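You operate a simulated robot arm through the tools that you are given. There is no shell and no other tool.

You run a simulated robot arm. Do the job below in one go: nothing can be reset, and whatever is moved stays where it is left.

TASK
Put the purple peg in hole 65, then slide the top to it.
Fine: the hole marked 65; slide by hand, red lever to FREE, back to LOCK after; the other peg stays.

Only the result counts: the job must be done as asked and must still hold three seconds after the hand-in. Knocking over, shifting, dropping, spilling or breaking anything else fails it.

THE ROBOT
A 7-joint arm with a two-finger parallel gripper, fixed in place. Base frame: the origin is at the foot of the arm, x ahead of it, y to its left, z up; the work surface is at about z = 87. Lengths are in cm, angles in degrees, forces in N, time in s.
Its first joint turns from -149.0 to 149.0 degrees. Payload 3.43 kg.
The TCP is the grasp point between the finger pads, 3 cm short of the fingertips. In the tool frame z runs along the fingers and y along their closing line. Largest opening 9.4 cm; finger width 2.8, thickness 1; the body of the gripper, 5 by 9.6 cm, starts 5.5 cm behind the TCP.
Orientation is that of the tool frame in the base frame, as a unit quaternion [x, y, z, w]. With the fingers straight down and closing along the base's y, the tool's x points along the base's -x, its y along +y and its z along -z.

THE INTERFACE
- The arm moves only by the tool apply_moves. Its argument "motion" is text: rows parted by semicolons, each of 7 numbers parted by spaces: the shift along the tool's x, y, z in cm, then the turn, a rotation vector about the tool's x, y, z in degrees, then the finger opening in cm, from 0 to 9.4. In form: tx ty tz rx ry rz claw; .... A call has 1 to 20 rows; each row is the pose to reach, as a shift and turn from the pose commanded when the call began, along the tool's axes at that moment. A row lasts 0.2 s, in which the tool goes at most 5 cm and 8.6 degrees; a call with a longer step from one row to the next is refused whole, and so is a gripper value outside its range. A pose out of reach is approached as far as the arm can. The call stops where the force on the tool passes 60 N (or 10 N more than at its start, if that is more) or the arm is blocked; 0.2 s more then pass. The fingers move at their own pace (about 4.5 cm/s each) and stop on an object; they squeeze with about 38 N. The grip force told is the motor's: it shows also when the fingers shut on nothing. Time passes only in rows, and 0.2 s behind the last, so rows that repeat a pose let the fingers close. It gives the time, the measured TCP pose, the force on the tool (base axes), the opening and the grip force at its end, in the units of the frame above (readings bear some noise), with the torque about the TCP (base axes, N m) and any sound that the robot's microphone picked up.
- Cameras (640 x 400 px; columns grow to the right, rows downward): "scene" is fixed at [4.97, -65.24, 157.4]; the picture's right is [0.88, -0.47, 0.00], its down [-0.21, -0.39, -0.90] and it looks along [0.43, 0.79, -0.44] (base axes); focal length 332 px, centre (320, 200). "wrist" rides on the gripper at [7.6, 1.4, -10.2] in the tool frame; the picture's right is [-0.18, 0.98, 0.00], its down [-0.75, -0.14, -0.64] and it looks along [-0.63, -0.12, 0.77] (tool axes); focal length 243 px, centre (320, 200). There is no depth. A picture from a camera that has moved, and an enlarged one, comes with that camera's place and axes in the base frame and with its lens.
- camera(camera): a new picture of that camera. The clock stands still meanwhile.
- close_up(camera, box): a new picture of the part [left, top, right, bottom] of that camera's present view, enlarged. The clock stands still meanwhile.
- close_job(): hands the job in; it is judged then, once.

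Places have to be worked out from the pictures, the camera data and where the tool is seen. Open the gripper and draw the arm clear of the work before you hand the job in, unless the task says otherwise.

The tools are called after ">>>" as name(argument=value, ...) on one line, values as JSON. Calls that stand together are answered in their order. apply_moves: Moves the arm, as the interface text tells. Its arguments: {"type":"object","properties":{"motion":{"type":"string"}},"required":["motion"]} The other tools are called the same way: camera (camera) takes a picture; close_up (camera, box) takes an enlarged picture of a part of a camera's view; close_job () hands the job in.

At the start:

```text
time_s: 0.0
tool_pos: [93.91, 30.5, 117.92]
orientation: [0.0, 1.0, -0.001, 0.0]
force: [0.2, 0.6, -0.2]
moment: [-0.01, -0.03, -0.02]
finger_gap: 9.43
grip_force: 0.1
```

scene: 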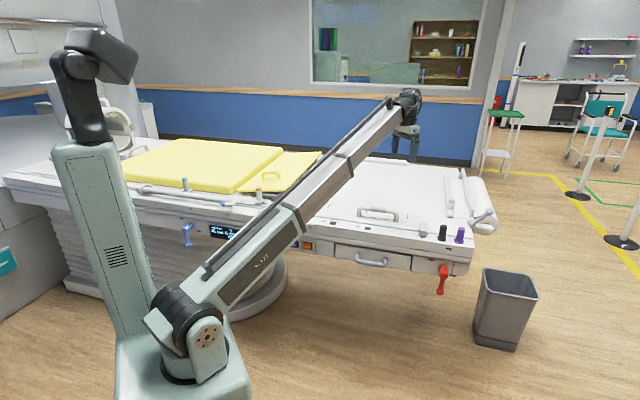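
wrist: 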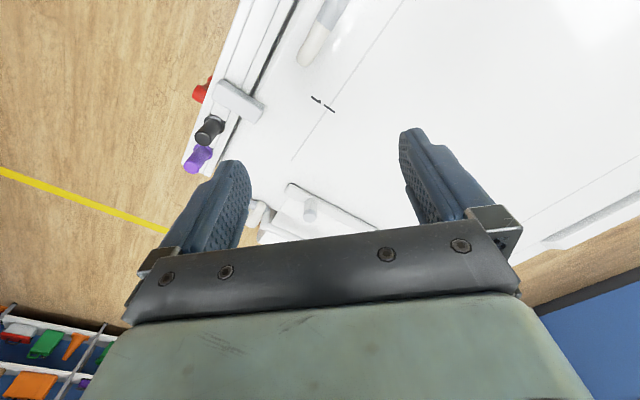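

The scene shows a hospital-like table with a sliding top, a black and a purple peg at the right corner, and a red lever at the front right. I take enlarged pictures to understand the details.

>>> close_up(camera="scene", box=[300, 150, 520, 300])

>>> close_up(camera="scene", box=[400, 200, 500, 300])

>>> close_up(camera="wrist", box=[160, 0, 400, 250])

>>> close_up(camera="scene", box=[100, 130, 340, 280])

```text
2.67 times, centred on (410, 225) of scene
camera zoom: at [4.97, -65.24, 157.4], right [0.88, -0.47, 0.0], down [-0.21, -0.39, -0.9], along [0.43, 0.79, -0.44], focal length 884 px, centre (80, 133)
```

zoom: 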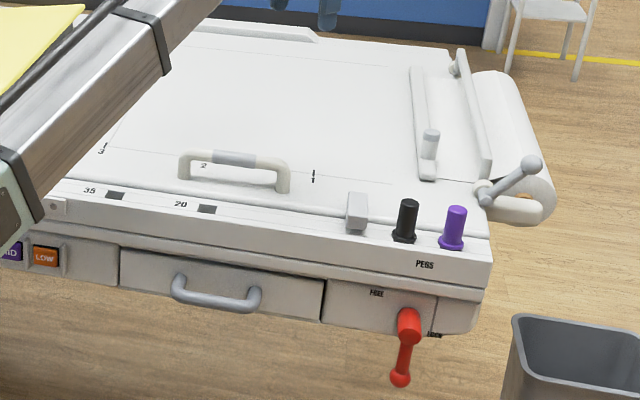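

```text
4.00 times, centred on (450, 250) of scene
camera zoom: at [4.97, -65.24, 157.4], right [0.88, -0.47, 0.0], down [-0.21, -0.39, -0.9], along [0.43, 0.79, -0.44], focal length 1326 px, centre (-200, 0)
```

zoom: 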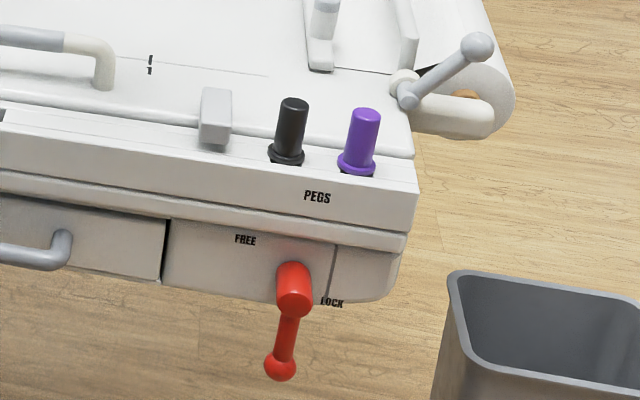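

```text
1.60 times, centred on (280, 125) of wrist
camera zoom: at [86.43, 31.93, 128.28], right [0.18, 0.98, 0.0], down [0.75, -0.14, 0.64], along [0.63, -0.12, -0.77], focal length 388 px, centre (384, 320)
```

zoom: 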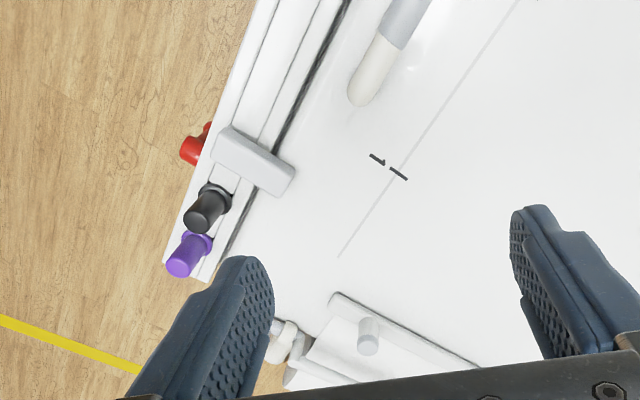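

```text
2.67 times, centred on (220, 205) of scene
camera zoom: at [4.97, -65.24, 157.4], right [0.88, -0.47, 0.0], down [-0.21, -0.39, -0.9], along [0.43, 0.79, -0.44], focal length 884 px, centre (587, 187)
```

zoom: 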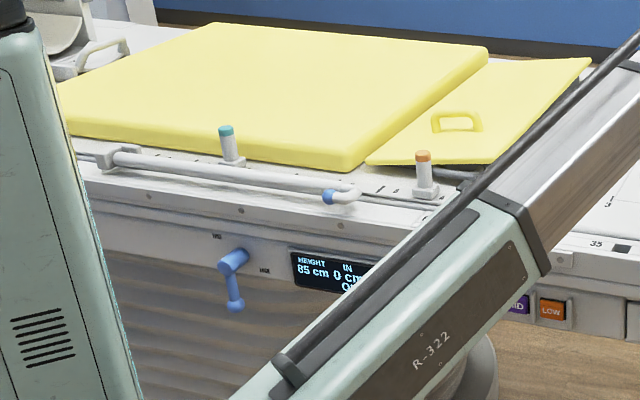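

The triangulated purple peg sits at about (105, 5, 85); hole 20 at about (80, 31) and hole 35 at about (69, 42), so the rail runs along (-0.71, 0.70) and hole 65 should be near (48, 63). I move the arm back over the table, high up, to see the region hidden behind it.

>>> apply_moves(motion="4 1 -1 0 0 0 9.4; 8 2 -2 0 0 0 9.4; 12 3 -3 0 0 0 9.4; 16 4 -4 0 0 0 9.4; 20 5 -5 0 0 0 9.4; 24 6 -6 0 0 0 9.4; 28 7 -7 0 0 0 9.4; 32 8 -8 0 0 0 9.4")

>>> camera(camera="scene")

>>> camera(camera="wrist")

```text
time_s: 1.8
tool_pos: [64.95, 40.22, 120.04]
orientation: [0.001, 0.999, 0.021, 0.031]
force: [0.8, 0.3, -0.2]
moment: [0.01, 0.03, 0.01]
finger_gap: 9.42
grip_force: 0.1
out of reach, approached as far as the arm can: row 3, 4, 5, 6, 7, 8
```

```text
taken
```

scene: 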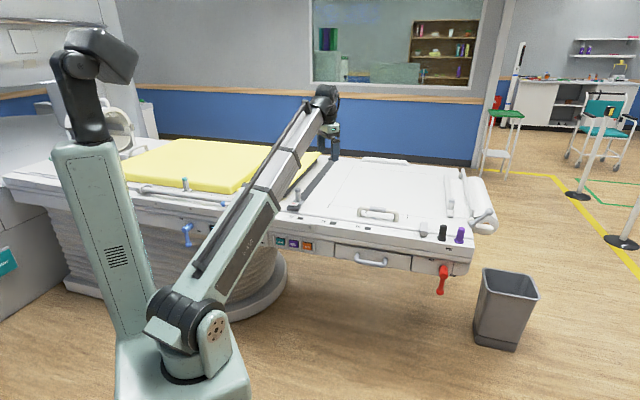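

```text
taken
camera wrist: at [56.89, 41.27, 129.91], right [0.18, 0.98, 0.05], down [0.71, -0.17, 0.68], along [0.68, -0.09, -0.73], focal length 243 px, centre (320, 200)
```

wrist: 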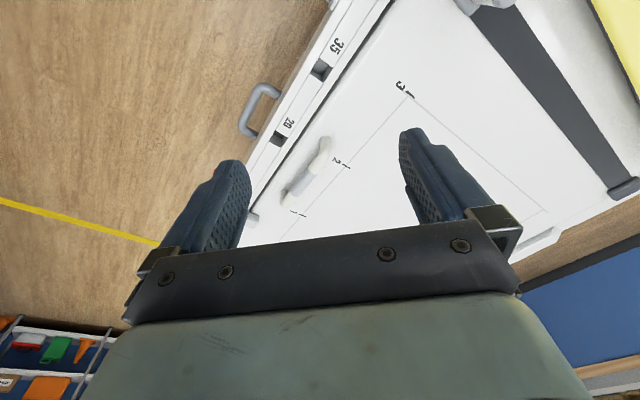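

The arm now uncovers more of the rail but height is limited near in. I enlarge the scene around the middle of the table.

>>> close_up(camera="scene", box=[260, 150, 420, 270])

>>> close_up(camera="scene", box=[130, 150, 260, 260])

>>> close_up(camera="wrist", box=[200, 0, 640, 250])

```text
3.33 times, centred on (340, 210) of scene
camera zoom: at [4.97, -65.24, 157.4], right [0.88, -0.47, 0.0], down [-0.21, -0.39, -0.9], along [0.43, 0.79, -0.44], focal length 1105 px, centre (253, 167)
```

zoom: 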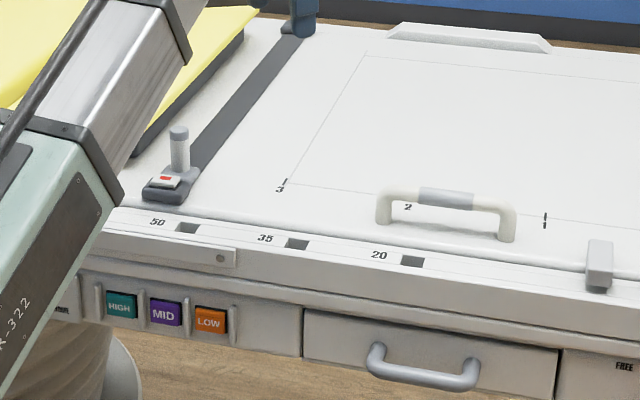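

```text
3.64 times, centred on (195, 205) of scene
camera zoom: at [4.97, -65.24, 157.4], right [0.88, -0.47, 0.0], down [-0.21, -0.39, -0.9], along [0.43, 0.79, -0.44], focal length 1206 px, centre (774, 182)
```

zoom: 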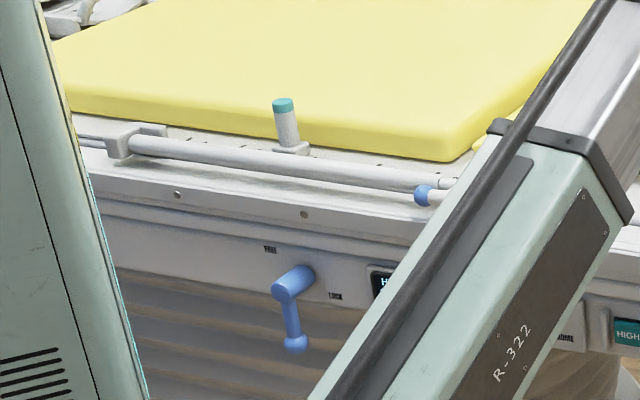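

```text
1.45 times, centred on (420, 125) of wrist
camera zoom: at [56.89, 41.27, 129.91], right [0.18, 0.98, 0.05], down [0.71, -0.17, 0.68], along [0.68, -0.09, -0.73], focal length 353 px, centre (174, 309)
```

zoom: 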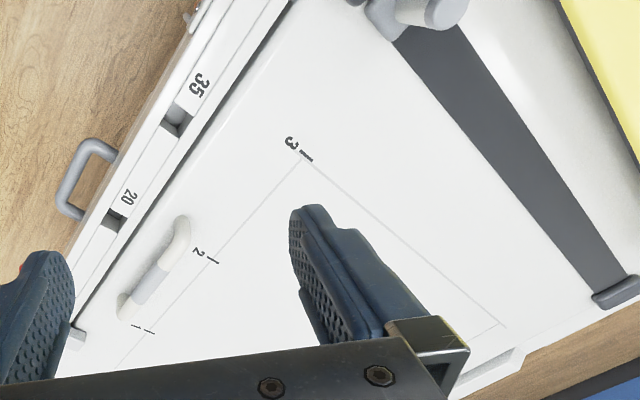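

The top has a handle, a stop block at its right end, and the rail shows holes 20, 35, 50 with 65 still hidden behind the arm. I swing the arm to the right, staying high, to uncover hole 65 and to look at the pegs and the lever with the wrist camera.

>>> apply_moves(motion="-2.2 -3 1.2 0 0 0 9.4; -4.4 -6 2.4 0 0 0 9.4; -6.6 -9 3.6 0 0 0 9.4; -8.8 -12 4.8 0 0 0 9.4; -11 -15 6 0 0 0 9.4; -13.2 -18 7.2 0 0 0 9.4; -15.4 -21 8.4 0 0 0 9.4; -17.6 -24 9.6 0 0 0 9.4; -19.8 -27 10.8 0 0 0 9.4; -22 -30 12 0 0 0 9.4; -24 -33 13 0 0 0 9.4; -26 -36.5 14 0 0 0 9.4")

>>> camera(camera="scene")

>>> camera(camera="wrist")

```text
time_s: 4.4
tool_pos: [91.59, 4.24, 106.62]
orientation: [0.0, 0.999, 0.022, 0.032]
force: [-0.3, -0.2, 0.0]
moment: [0.0, -0.03, 0.02]
finger_gap: 9.37
grip_force: 0.0
```

```text
taken
```

scene: 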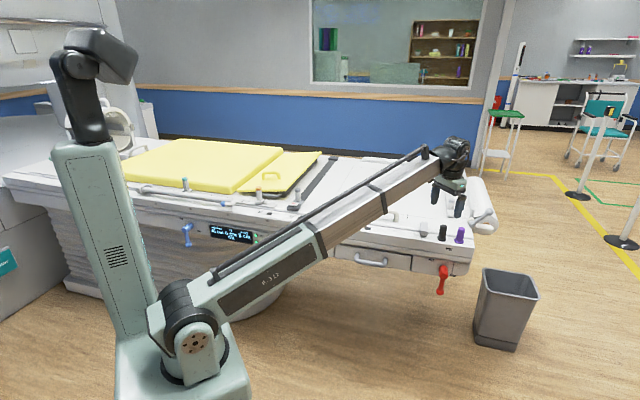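

```text
taken
camera wrist: at [83.54, 5.37, 116.45], right [0.18, 0.98, 0.05], down [0.71, -0.17, 0.68], along [0.68, -0.09, -0.73], focal length 243 px, centre (320, 200)
```

wrist: 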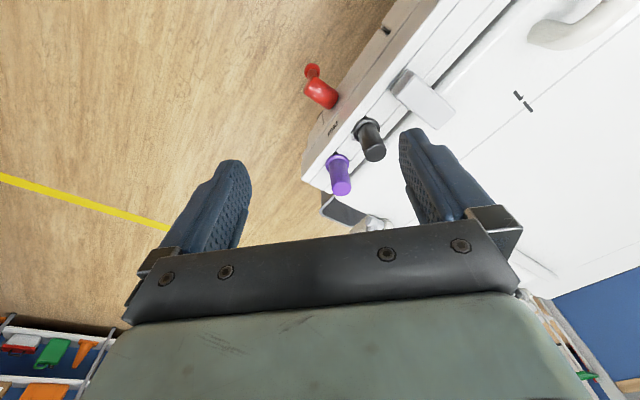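

The arm is clear of the rail left part now. I enlarge the rail region around hole 65, the lever and the pegs.

>>> close_up(camera="scene", box=[170, 160, 330, 260])

>>> close_up(camera="scene", box=[230, 180, 310, 230])

>>> close_up(camera="wrist", box=[260, 40, 420, 240])

>>> close_up(camera="scene", box=[415, 215, 485, 300])

```text
4.00 times, centred on (250, 210) of scene
camera zoom: at [4.97, -65.24, 157.4], right [0.88, -0.47, 0.0], down [-0.21, -0.39, -0.9], along [0.43, 0.79, -0.44], focal length 1326 px, centre (600, 160)
```

zoom: 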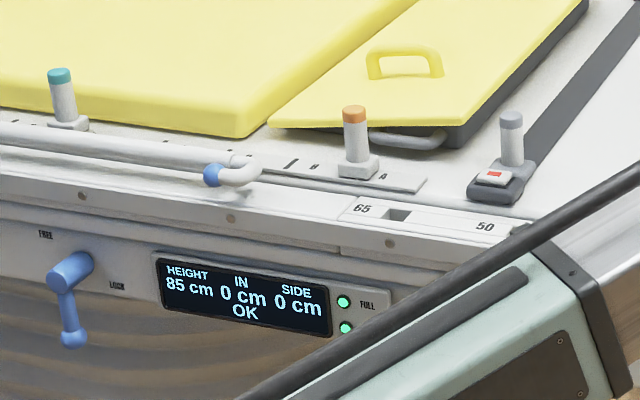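

```text
8.00 times, centred on (270, 205) of scene
camera zoom: at [4.97, -65.24, 157.4], right [0.88, -0.47, 0.0], down [-0.21, -0.39, -0.9], along [0.43, 0.79, -0.44], focal length 2653 px, centre (720, 160)
```

zoom: 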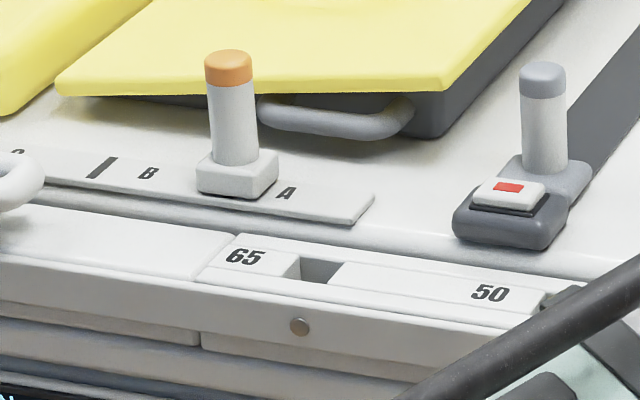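

```text
2.00 times, centred on (340, 140) of wrist
camera zoom: at [83.54, 5.37, 116.45], right [0.18, 0.98, 0.05], down [0.71, -0.17, 0.68], along [0.68, -0.09, -0.73], focal length 485 px, centre (280, 320)
```

zoom: 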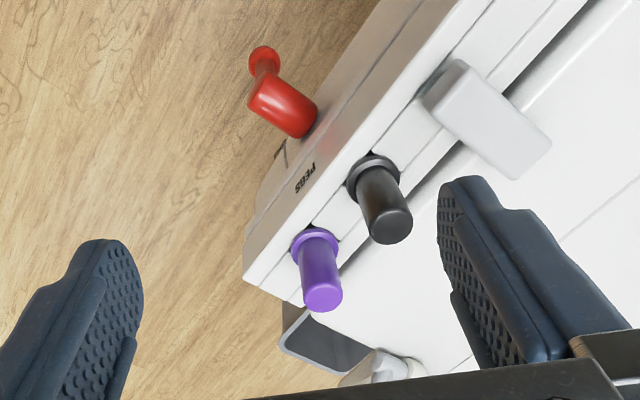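

```text
4.71 times, centred on (450, 258) of scene
camera zoom: at [4.97, -65.24, 157.4], right [0.88, -0.47, 0.0], down [-0.21, -0.39, -0.9], along [0.43, 0.79, -0.44], focal length 1561 px, centre (-292, -71)
```

zoom: 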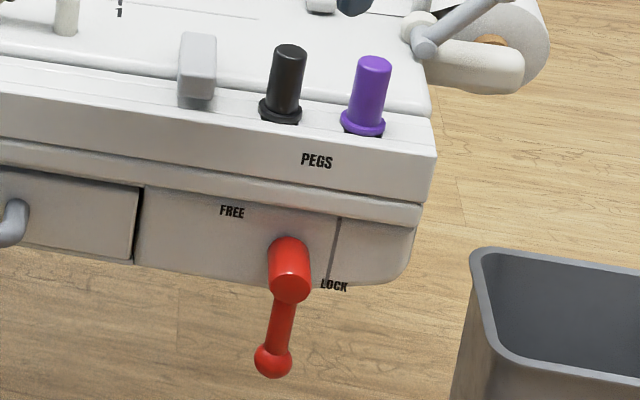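

Hole 65 is now clearly seen at about (48.3, 63), the purple peg at about (104.8, 5.5) with its top near z = 92 and the black peg about 6.4 cm away from it. The peg is beyond straight-down reach, so I tilt the tool outward about the closing line and move out over it, watching the reach.

>>> apply_moves(motion="-2.5 0.3 0.8 0.6 -4.1 0 6; -5.1 0.6 1.6 1.2 -8.2 0 6; -7.6 0.9 2.4 1.9 -12.3 0 6; -10.2 1.2 3.3 2.5 -16.5 0 6; -10.2 1.2 3.3 2.5 -16.5 0 6")

>>> camera(camera="wrist")

>>> close_up(camera="scene", box=[380, 110, 540, 300])

```text
time_s: 5.6
tool_pos: [102.12, 5.88, 103.87]
orientation: [0.004, 0.985, 0.0, 0.175]
force: [0.4, 0.0, 0.3]
moment: [-0.02, -0.02, -0.01]
finger_gap: 5.98
grip_force: 0.2
```

```text
taken
camera wrist: at [91.52, 7.38, 111.11], right [0.18, 0.98, 0.06], down [0.49, -0.14, 0.86], along [0.86, -0.13, -0.5], focal length 243 px, centre (320, 200)
```

wrist: 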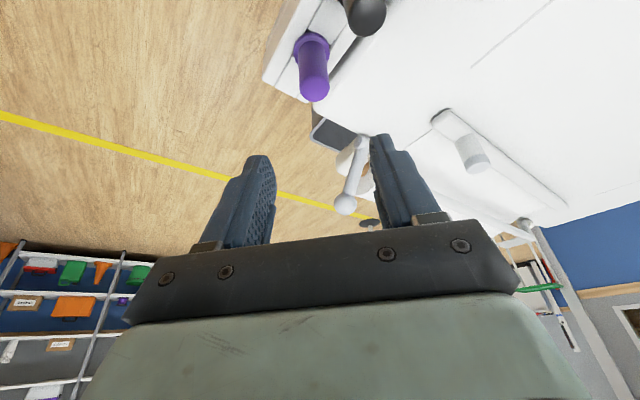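

```text
2.11 times, centred on (460, 205) of scene
camera zoom: at [4.97, -65.24, 157.4], right [0.88, -0.47, 0.0], down [-0.21, -0.39, -0.9], along [0.43, 0.79, -0.44], focal length 698 px, centre (25, 190)
```

zoom: 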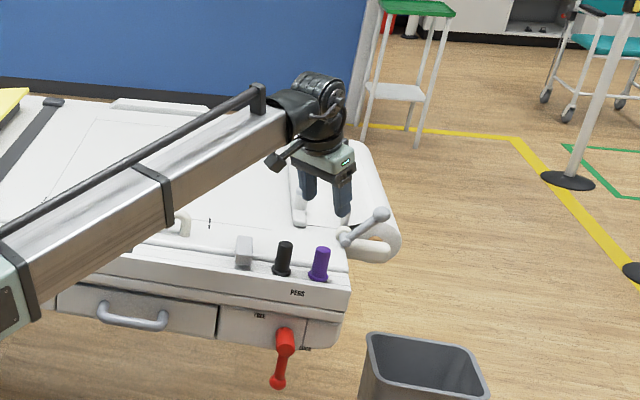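

Reach holds at 20 degrees tilt. I come down to just above the purple peg and check alignment there.

>>> apply_moves(motion="-0.3 -0.2 3.3 0 0 0 6; -0.7 -0.4 6.5 0 0 0 6; -0.7 -0.4 6.5 0 0 0 6")

>>> camera(camera="wrist")

>>> close_up(camera="scene", box=[420, 190, 500, 250])

```text
time_s: 6.4
tool_pos: [104.76, 5.44, 97.92]
orientation: [0.003, 0.985, -0.002, 0.174]
force: [-0.1, -0.6, 0.5]
moment: [0.01, 0.02, 0.02]
finger_gap: 6.0
grip_force: 0.1
```

```text
taken
camera wrist: at [94.21, 6.95, 105.19], right [0.18, 0.98, 0.06], down [0.49, -0.14, 0.86], along [0.85, -0.13, -0.5], focal length 243 px, centre (320, 200)
```

wrist: 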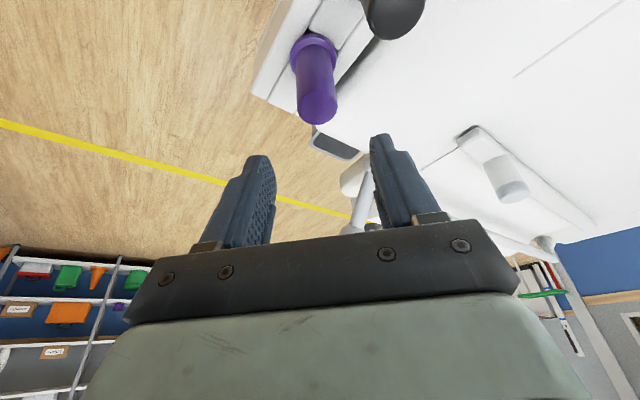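

```text
6.67 times, centred on (460, 220) of scene
camera zoom: at [4.97, -65.24, 157.4], right [0.88, -0.47, 0.0], down [-0.21, -0.39, -0.9], along [0.43, 0.79, -0.44], focal length 2211 px, centre (-613, 67)
```

zoom: 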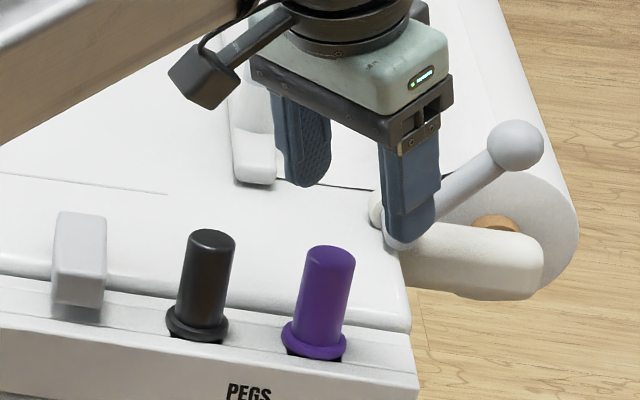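

The peg top lies about 6 cm below the TCP, at roughly (105, 5.6, 91.6). I go straight down with fingers 6 cm open to a TCP height of about 90.3, so the tips stay just above the collar, without closing yet.

>>> apply_moves(motion="0.6 0.04 1.8 0 0 0 6; 1.2 0.08 3.6 0 0 0 6; 1.8 0.12 5.4 0 0 0 6; 2.4 0.16 7.2 0 0 0 6; 2.4 0.16 7.2 0 0 0 6")

>>> camera(camera="wrist")

>>> close_up(camera="scene", box=[420, 190, 500, 250])

```text
time_s: 7.6
tool_pos: [105.01, 5.67, 90.33]
orientation: [0.004, 0.985, -0.002, 0.175]
force: [0.1, 0.2, 0.2]
moment: [0.01, 0.01, 0.03]
finger_gap: 6.0
grip_force: 0.2
```

```text
taken
camera wrist: at [94.46, 7.09, 97.47], right [0.18, 0.98, 0.06], down [0.49, -0.14, 0.86], along [0.85, -0.13, -0.5], focal length 243 px, centre (320, 200)
```

wrist: 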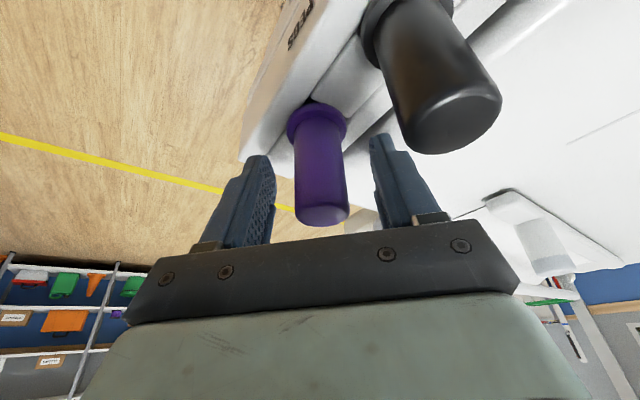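

```text
6.67 times, centred on (460, 220) of scene
camera zoom: at [4.97, -65.24, 157.4], right [0.88, -0.47, 0.0], down [-0.21, -0.39, -0.9], along [0.43, 0.79, -0.44], focal length 2211 px, centre (-613, 67)
```

zoom: 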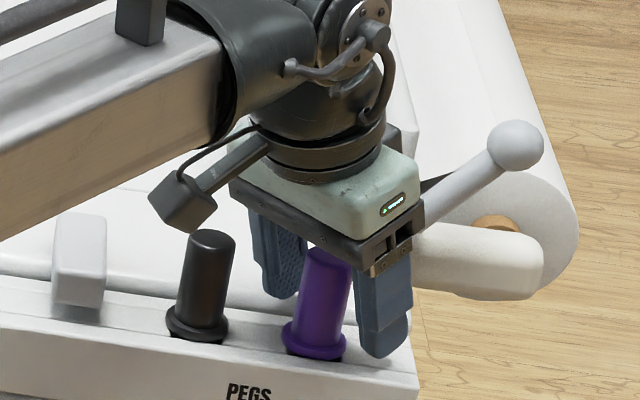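

The peg is centred between the fingers and the black peg is clear. I close the gripper on it and hold.

>>> apply_moves(motion="0 0 0 0 0 0 4; 0 0 0 0 0 0 2; 0 0 0 0 0 0 0; 0 0 0 0 0 0 0; 0 0 0 0 0 0 0")

>>> camera(camera="wrist")

```text
time_s: 8.8
tool_pos: [104.99, 5.55, 90.29]
orientation: [0.004, 0.985, -0.001, 0.174]
force: [-0.4, 0.1, 0.6]
moment: [-0.04, -0.03, -0.02]
finger_gap: 2.54
grip_force: 37.7
```

```text
taken
camera wrist: at [94.46, 7.09, 97.48], right [0.18, 0.98, 0.06], down [0.49, -0.14, 0.86], along [0.85, -0.13, -0.5], focal length 243 px, centre (320, 200)
```

wrist: 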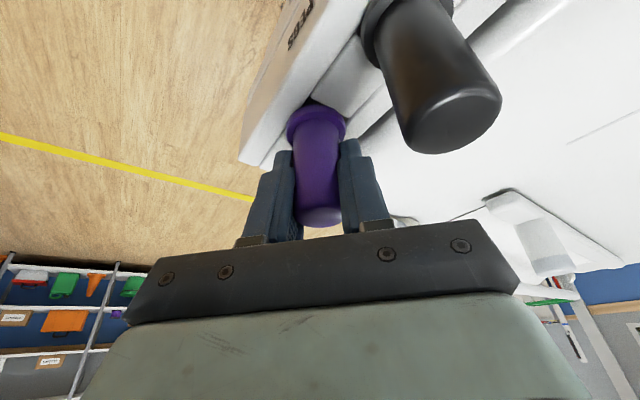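

The peg is held (gap 2.54, full grip force). I lift straight up in base z in small steps.

>>> apply_moves(motion="-0.35 0 -0.94 0 0 0 0; -0.69 0 -1.88 0 0 0 0; -1.04 0 -2.82 0 0 0 0; -1.38 0 -3.76 0 0 0 0; -1.73 0 -4.7 0 0 0 0; -2.07 0 -5.63 0 0 0 0; -2.42 0 -6.57 0 0 0 0; -2.76 0 -7.51 0 0 0 0; -3.45 0 -9.39 0 0 0 0; -4.14 0 -11.27 0 0 0 0; -4.14 0 -11.27 0 0 0 0")

>>> camera(camera="wrist")

>>> close_up(camera="scene", box=[420, 170, 500, 250])

```text
time_s: 11.2
tool_pos: [105.25, 5.49, 102.53]
orientation: [0.003, 0.985, -0.002, 0.174]
force: [0.0, 0.5, -0.4]
moment: [0.0, -0.02, 0.0]
finger_gap: 2.52
grip_force: 38.0
```

```text
taken
camera wrist: at [94.64, 7.04, 109.6], right [0.18, 0.98, 0.06], down [0.49, -0.14, 0.86], along [0.85, -0.13, -0.5], focal length 243 px, centre (320, 200)
```

wrist: 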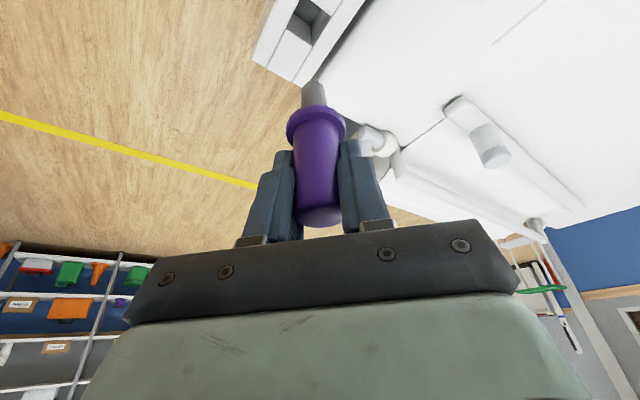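

```text
5.00 times, centred on (460, 210) of scene
camera zoom: at [4.97, -65.24, 157.4], right [0.88, -0.47, 0.0], down [-0.21, -0.39, -0.9], along [0.43, 0.79, -0.44], focal length 1658 px, centre (-380, 150)
```

zoom: 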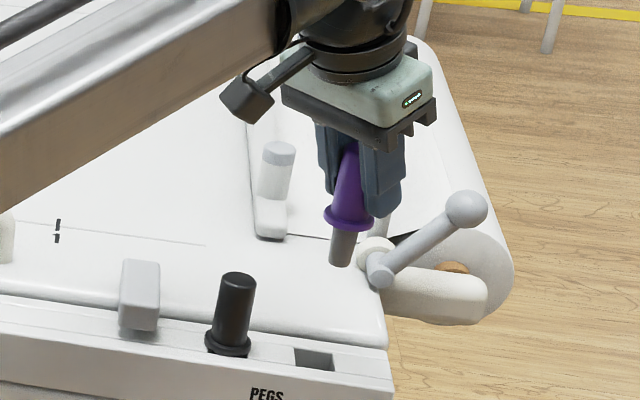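

The peg is out: it has a round grey shaft about 3 cm long under the collar, its bottom about 8.2 cm below the TCP. I rise a bit more and carry it along the rail towards hole 65, keeping the tool orientation so the peg stays upright.

>>> apply_moves(motion="-0.86 0 -2.35 0 0 0 0; 0.5 1.4 -2.8 0 0 0 0; 1.84 2.85 -3.34 0 0 0 0; 4.54 5.7 -4.33 0 0 0 0; 7.23 8.55 -5.32 0 0 0 0; 9.93 11.4 -6.31 0 0 0 0; 12.62 14.25 -7.31 0 0 0 0; 15.32 17.1 -8.3 0 0 0 0; 18.02 19.95 -9.29 0 0 0 0; 20.71 22.8 -10.28 0 0 0 0; 23.41 25.65 -11.27 0 0 0 0; 26.1 28.5 -12.26 0 0 0 0; 26.1 28.5 -12.26 0 0 0 0")

>>> camera(camera="wrist")

>>> camera(camera="scene")

```text
time_s: 14.0
tool_pos: [76.54, 34.12, 105.02]
orientation: [0.004, 0.985, -0.001, 0.173]
force: [0.3, 0.3, -1.0]
moment: [-0.01, -0.02, -0.01]
finger_gap: 2.53
grip_force: 38.0
```

```text
taken
camera wrist: at [66.03, 35.67, 112.2], right [0.18, 0.98, 0.06], down [0.49, -0.14, 0.86], along [0.85, -0.13, -0.5], focal length 243 px, centre (320, 200)
```

wrist: 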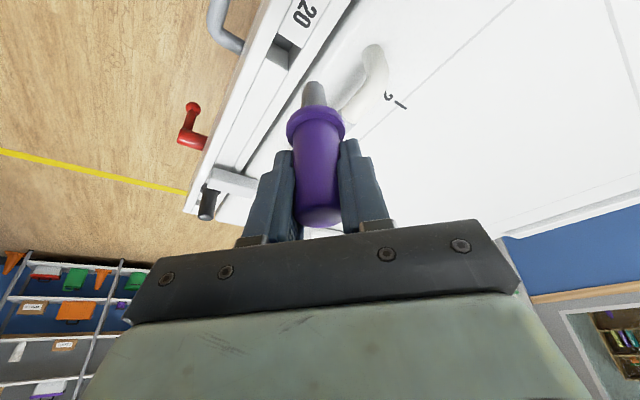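

```text
taken
```

scene: 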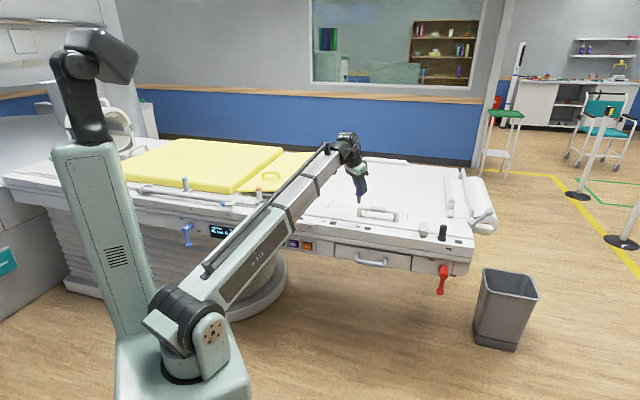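

The transport works well. I continue along the rail to a point above hole 65.

>>> apply_moves(motion="1.37 1.43 -0.4 0 0 0 0; 2.74 2.87 -0.79 0 0 0 0; 5.48 5.74 -1.59 0 0 0 0; 8.22 8.61 -2.38 0 0 0 0; 10.96 11.48 -3.18 0 0 0 0; 13.7 14.35 -3.97 0 0 0 0; 16.44 17.22 -4.76 0 0 0 0; 19.18 20.09 -5.56 0 0 0 0; 21.92 22.96 -6.35 0 0 0 0; 24.66 25.83 -7.15 0 0 0 0; 27.4 28.7 -7.94 0 0 0 0; 27.4 28.7 -7.94 0 0 0 0")

>>> camera(camera="wrist")

>>> close_up(camera="scene", box=[220, 150, 340, 240])

```text
time_s: 16.6
tool_pos: [48.24, 63.16, 102.99]
orientation: [0.003, 0.985, -0.002, 0.174]
force: [0.4, -0.3, -0.5]
moment: [0.01, -0.04, -0.03]
finger_gap: 2.51
grip_force: 37.6
```

```text
taken
camera wrist: at [37.73, 64.78, 110.17], right [0.18, 0.98, 0.06], down [0.49, -0.14, 0.86], along [0.85, -0.13, -0.5], focal length 243 px, centre (320, 200)
```

wrist: 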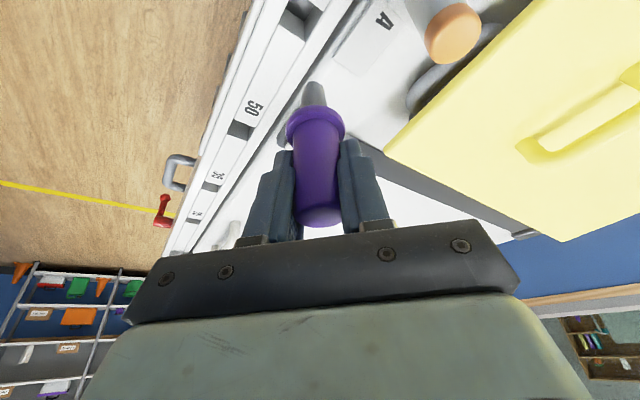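

```text
4.44 times, centred on (280, 195) of scene
camera zoom: at [4.97, -65.24, 157.4], right [0.88, -0.47, 0.0], down [-0.21, -0.39, -0.9], along [0.43, 0.79, -0.44], focal length 1474 px, centre (498, 222)
```

zoom: 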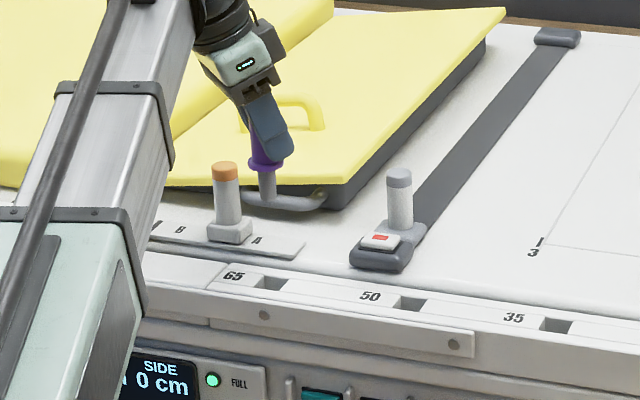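

The peg is roughly over hole 65; I enlarge both views to measure the offset between shaft tip and hole.

>>> close_up(camera="wrist", box=[240, 0, 400, 120])

>>> close_up(camera="scene", box=[260, 175, 320, 220])

```text
3.33 times, centred on (320, 60) of wrist
camera zoom: at [37.73, 64.78, 110.17], right [0.18, 0.98, 0.06], down [0.49, -0.14, 0.86], along [0.85, -0.13, -0.5], focal length 809 px, centre (320, 667)
```

zoom: 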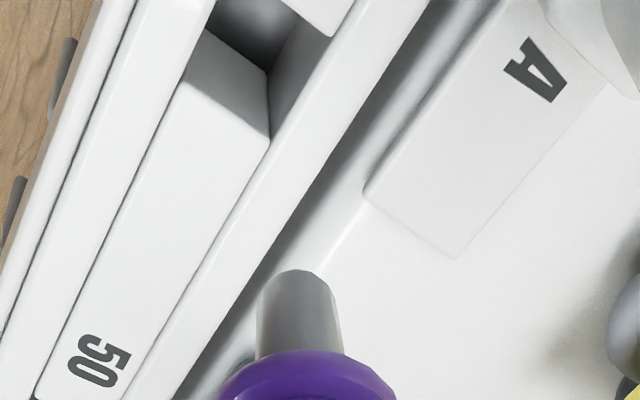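

```text
8.89 times, centred on (290, 198) of scene
camera zoom: at [4.97, -65.24, 157.4], right [0.88, -0.47, 0.0], down [-0.21, -0.39, -0.9], along [0.43, 0.79, -0.44], focal length 2948 px, centre (587, 222)
```

zoom: 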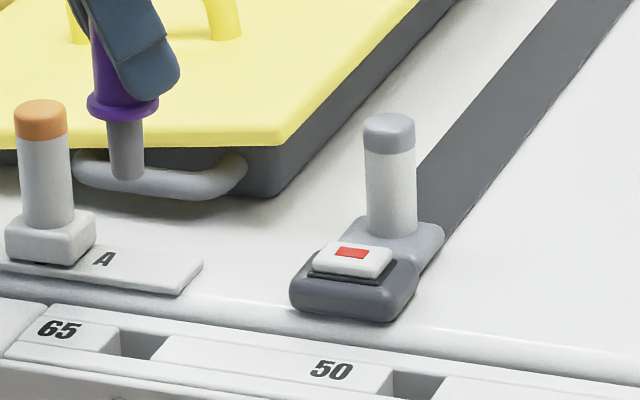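

Relative to the shaft tip the hole lies about (-0.2, -0.5) cm off. I lower the peg with that correction to about 2 cm above the rail and measure again.

>>> apply_moves(motion="0.7 -0.1 1.75 0 0 0 0; 1.4 -0.2 3.5 0 0 0 0; 2.1 -0.3 5.25 0 0 0 0; 2.76 -0.43 6.99 0 0 0 0; 2.76 -0.43 6.99 0 0 0 0")

>>> close_up(camera="wrist", box=[240, 0, 400, 120])

>>> close_up(camera="scene", box=[245, 185, 295, 225])

```text
time_s: 17.8
tool_pos: [48.15, 62.78, 95.41]
orientation: [0.003, 0.985, -0.001, 0.174]
force: [0.0, 0.7, -0.2]
moment: [-0.01, 0.02, 0.04]
finger_gap: 2.55
grip_force: 38.2
```

```text
3.33 times, centred on (320, 60) of wrist
camera zoom: at [37.66, 64.28, 102.57], right [0.18, 0.98, 0.06], down [0.49, -0.14, 0.86], along [0.85, -0.13, -0.5], focal length 809 px, centre (320, 667)
```

zoom: 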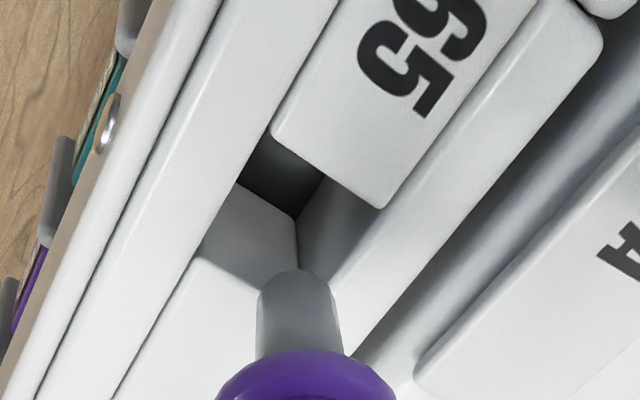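

```text
10.00 times, centred on (270, 205) of scene
camera zoom: at [4.97, -65.24, 157.4], right [0.88, -0.47, 0.0], down [-0.21, -0.39, -0.9], along [0.43, 0.79, -0.44], focal length 3316 px, centre (820, 150)
```

zoom: 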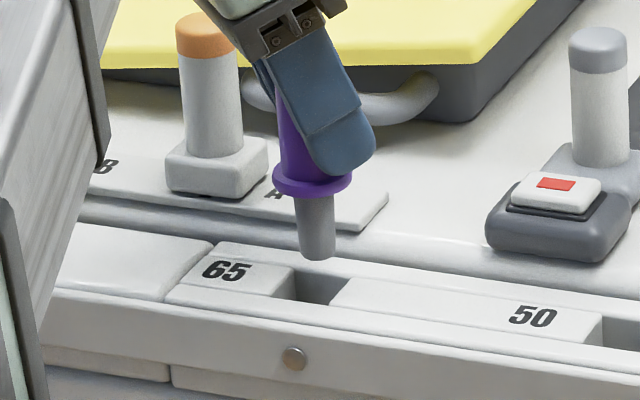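

Wrist view puts the tip right over the hole. I verify with a stronger zoom of the scene camera.

>>> close_up(camera="scene", box=[260, 200, 284, 215])

>>> close_up(camera="wrist", box=[280, 20, 360, 90])

```text
16.00 times, centred on (272, 208) of scene
camera zoom: at [4.97, -65.24, 157.4], right [0.88, -0.47, 0.0], down [-0.21, -0.39, -0.9], along [0.43, 0.79, -0.44], focal length 5306 px, centre (1088, 80)
```

zoom: 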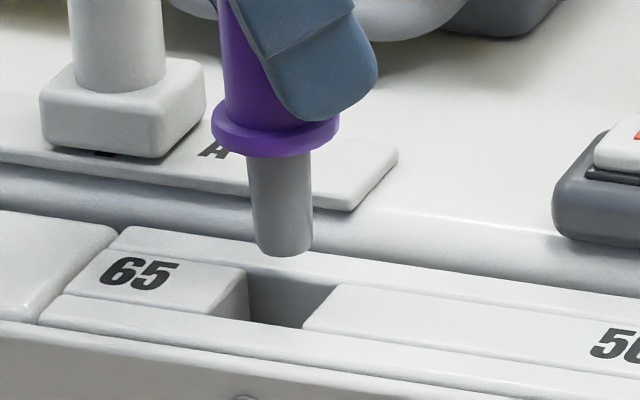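

```text
5.71 times, centred on (320, 55) of wrist
camera zoom: at [37.66, 64.28, 102.57], right [0.18, 0.98, 0.06], down [0.49, -0.14, 0.86], along [0.85, -0.13, -0.5], focal length 1386 px, centre (320, 1029)
```

zoom: 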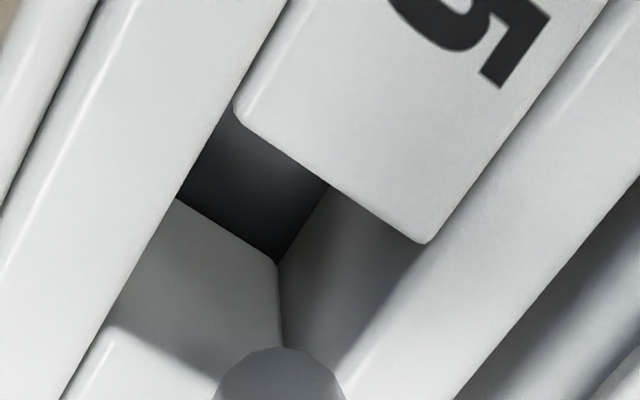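

Both views agree to within about 0.2 cm, with roughly ±0.45 cm clearance. I lower the peg to about z = 90.6 with a small correction and check forces.

>>> apply_moves(motion="0.36 0.02 0.9 0 0 0 0; 0.72 0.04 1.8 0 0 0 0; 1.08 0.06 2.7 0 0 0 0; 1.44 0.07 3.6 0 0 0 0; 1.73 0.07 4.5 0 0 0 0; 1.73 0.07 4.5 0 0 0 0")

>>> close_up(camera="wrist", box=[240, 0, 400, 120])

>>> close_up(camera="scene", box=[250, 190, 290, 218])

```text
time_s: 19.2
tool_pos: [48.22, 62.82, 90.69]
orientation: [0.003, 0.985, 0.0, 0.174]
force: [0.6, -0.5, 0.2]
moment: [-0.01, -0.03, 0.01]
finger_gap: 2.49
grip_force: 38.1
```

```text
3.33 times, centred on (320, 60) of wrist
camera zoom: at [37.54, 64.34, 97.81], right [0.18, 0.98, 0.06], down [0.49, -0.14, 0.86], along [0.85, -0.13, -0.5], focal length 809 px, centre (320, 667)
```

zoom: 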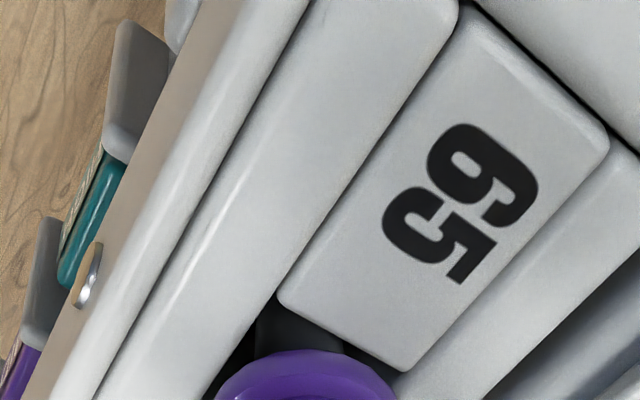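

```text
14.29 times, centred on (270, 204) of scene
camera zoom: at [4.97, -65.24, 157.4], right [0.88, -0.47, 0.0], down [-0.21, -0.39, -0.9], along [0.43, 0.79, -0.44], focal length 4738 px, centre (1034, 143)
```

zoom: 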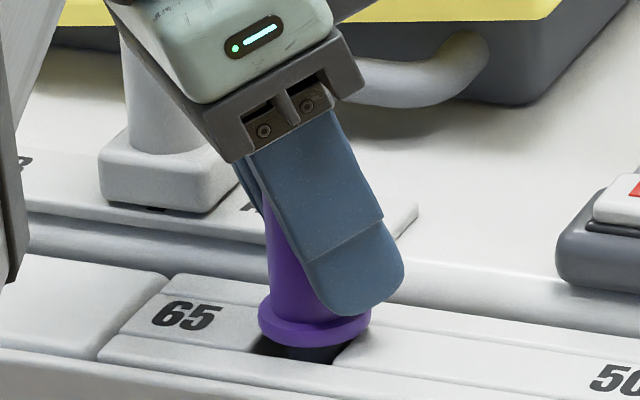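

The shaft is in the hole and the collar is about 0.4 cm above the rail. I lower the rest in small steps, watching the vertical force.

>>> apply_moves(motion="0.07 0 0.19 0 0 0 0; 0.14 0 0.38 0 0 0 0; 0.17 0 0.47 0 0 0 0; 0.17 0 0.47 0 0 0 0")

>>> close_up(camera="scene", box=[250, 190, 290, 218])

```text
time_s: 20.2
tool_pos: [48.21, 62.8, 90.3]
orientation: [0.004, 0.984, 0.0, 0.176]
force: [-2.7, 2.9, 30.0]
moment: [-0.13, 0.47, 0.02]
finger_gap: 2.51
grip_force: 38.2
```

```text
14.29 times, centred on (270, 204) of scene
camera zoom: at [4.97, -65.24, 157.4], right [0.88, -0.47, 0.0], down [-0.21, -0.39, -0.9], along [0.43, 0.79, -0.44], focal length 4738 px, centre (1034, 143)
```

zoom: 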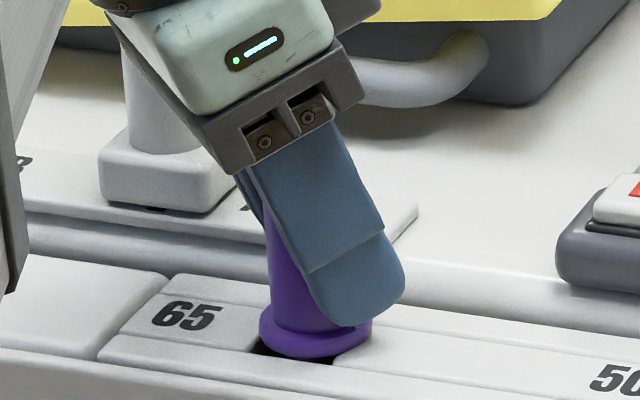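

The peg is seated: 30 N upward contact at the same TCP height as when it was picked. I relieve the pressure, open to 6 cm and rise straight up.

>>> apply_moves(motion="-0.03 0 -0.08 0 0 0 0; -0.03 0 -0.08 0 0 0 3; -0.03 0 -0.08 0 0 0 4.5; -0.03 0 -0.08 0 0 0 6; -0.03 0 -0.08 0 0 0 6; -0.7 0 -1.9 0 0 0 6; -1.4 0 -3.8 0 0 0 6; -2.4 0 -6.6 0 0 0 6; -3.45 0 -9.4 0 0 0 6; -4.8 0 -13.1 0 0 0 6; -4.8 0 -13.1 0 0 0 6")

>>> camera(camera="wrist")

>>> close_up(camera="scene", box=[210, 170, 310, 240])

```text
time_s: 22.6
tool_pos: [47.98, 62.72, 104.25]
orientation: [0.004, 0.985, -0.002, 0.174]
force: [-0.8, 0.2, -0.3]
moment: [-0.01, -0.02, -0.01]
finger_gap: 6.0
grip_force: 0.0
```

```text
taken
camera wrist: at [37.43, 64.32, 111.45], right [0.18, 0.98, 0.06], down [0.49, -0.14, 0.86], along [0.85, -0.13, -0.5], focal length 243 px, centre (320, 200)
```

wrist: 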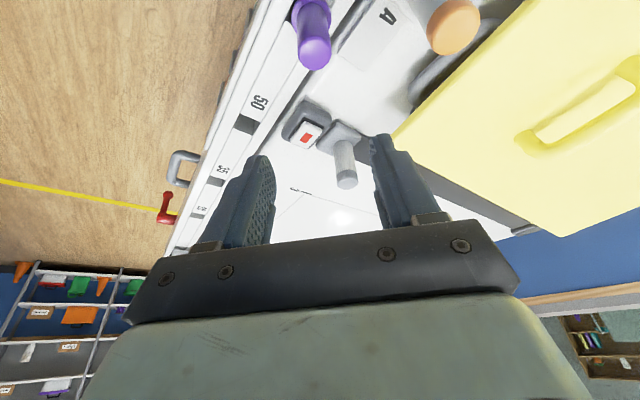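

```text
5.71 times, centred on (260, 205) of scene
camera zoom: at [4.97, -65.24, 157.4], right [0.88, -0.47, 0.0], down [-0.21, -0.39, -0.9], along [0.43, 0.79, -0.44], focal length 1895 px, centre (663, 171)
```

zoom: 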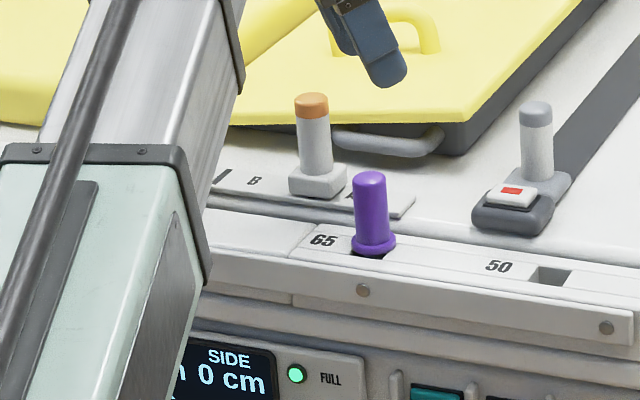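

The peg stands in hole 65. Next is the red lever: I swing back to the right, ending in front of the table panel with the tool turned 45 degrees in yaw and tilted 45 degrees so it faces the panel.

>>> apply_moves(motion="-1.77 -3.92 0.42 0 0 0 6; -3.53 -7.83 0.84 0 0 0 6; -5.3 -11.75 1.26 0 0 0 6; -7.07 -15.67 1.68 0 0 0 6; -8.83 -19.58 2.1 -1.74 -1.69 -2.73 6; -10.6 -23.5 2.52 -3.48 -3.39 -5.46 6; -12.37 -27.42 2.94 -5.22 -5.08 -8.19 6; -14.14 -31.34 3.36 -6.96 -6.77 -10.92 6; -15.9 -35.25 3.78 -8.7 -8.46 -13.64 6; -17.67 -39.17 4.2 -10.43 -10.16 -16.37 6; -19.44 -43.09 4.62 -12.17 -11.85 -19.1 6; -21.2 -47 5.04 -13.91 -13.54 -21.83 6; -22.97 -50.92 5.46 -15.65 -15.24 -24.56 6; -24.74 -54.84 5.88 -17.39 -16.93 -27.29 4; -26.51 -58.76 6.3 -19.13 -18.62 -30.02 2; -28.27 -62.67 6.72 -20.87 -20.32 -32.75 0; -30.04 -66.59 7.14 -22.61 -22.01 -35.48 0; -31.81 -70.51 7.56 -24.35 -23.7 -38.21 0; -31.81 -70.51 7.56 -24.35 -23.7 -38.21 0")

>>> camera(camera="wrist")

>>> camera(camera="scene")

```text
time_s: 26.6
tool_pos: [80.02, -7.97, 107.95]
orientation: [-0.351, 0.855, 0.145, 0.355]
force: [-0.1, 0.2, 0.3]
moment: [0.0, 0.02, -0.02]
finger_gap: 0.02
grip_force: 33.2
```

```text
taken
camera wrist: at [70.18, -15.83, 109.88], right [-0.6, 0.79, 0.13], down [0.15, -0.04, 0.99], along [0.79, 0.61, -0.1], focal length 243 px, centre (320, 200)
```

wrist: 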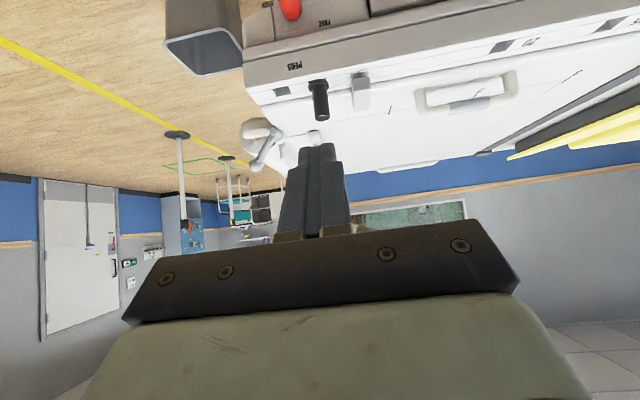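

```text
taken
```

scene: 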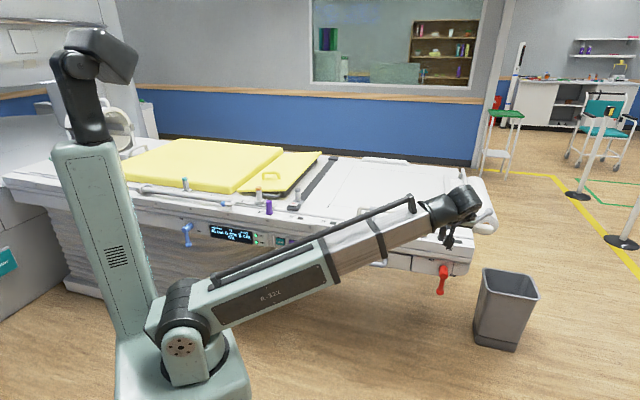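

The lever is visible at the top edge (the wrist image is upside down here). I lower the arm in front of the table to see the lever better.

>>> apply_moves(motion="2.6 0 2.6 0 0 0 0; 5.2 0 5.2 0 0 0 0; 7.8 0 7.8 0 0 0 0; 10.4 0 10.4 0 0 0 0; 13 0 13 0 0 0 0; 15.5 0 15.5 0 0 0 0; 15.5 0 15.5 0 0 0 0")

>>> camera(camera="wrist")

>>> close_up(camera="scene", box=[380, 180, 500, 310])

```text
time_s: 28.2
tool_pos: [80.0, -7.99, 86.17]
orientation: [-0.35, 0.855, 0.145, 0.354]
force: [-0.8, 0.5, -0.5]
moment: [0.0, -0.01, -0.02]
finger_gap: 0.01
grip_force: 33.3
```

```text
taken
camera wrist: at [70.07, -15.85, 88.07], right [-0.6, 0.79, 0.13], down [0.15, -0.04, 0.99], along [0.79, 0.61, -0.1], focal length 243 px, centre (320, 200)
```

wrist: 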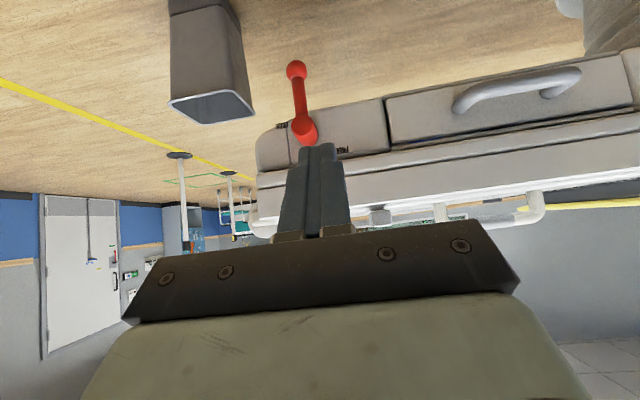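

```text
3.08 times, centred on (440, 245) of scene
camera zoom: at [4.97, -65.24, 157.4], right [0.88, -0.47, 0.0], down [-0.21, -0.39, -0.9], along [0.43, 0.79, -0.44], focal length 1020 px, centre (-49, 62)
```

zoom: 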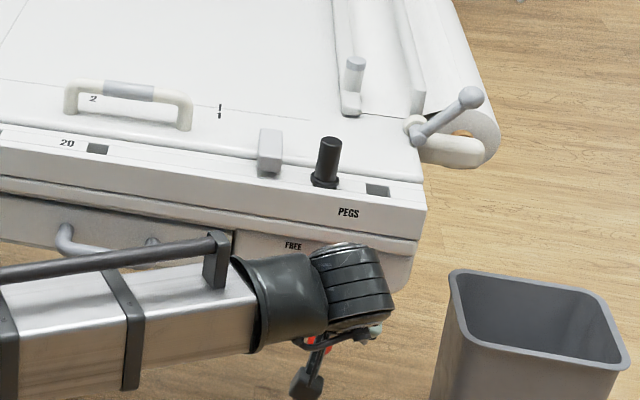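

I enlarge the lever in the wrist view to see its labels and pivot.

>>> close_up(camera="wrist", box=[240, 40, 400, 170])

```text
3.08 times, centred on (320, 105) of wrist
camera zoom: at [70.07, -15.85, 88.07], right [-0.6, 0.79, 0.13], down [0.15, -0.04, 0.99], along [0.79, 0.61, -0.1], focal length 746 px, centre (320, 492)
```

zoom: 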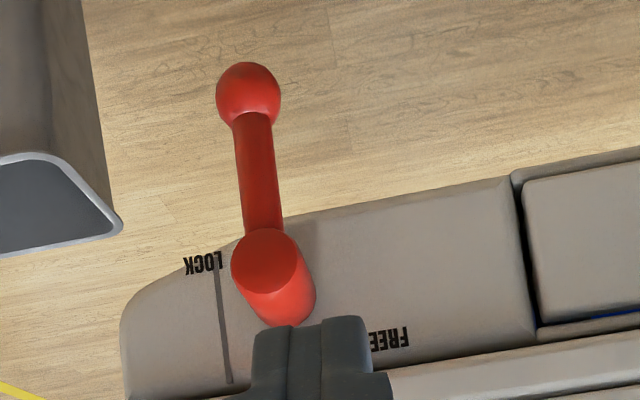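

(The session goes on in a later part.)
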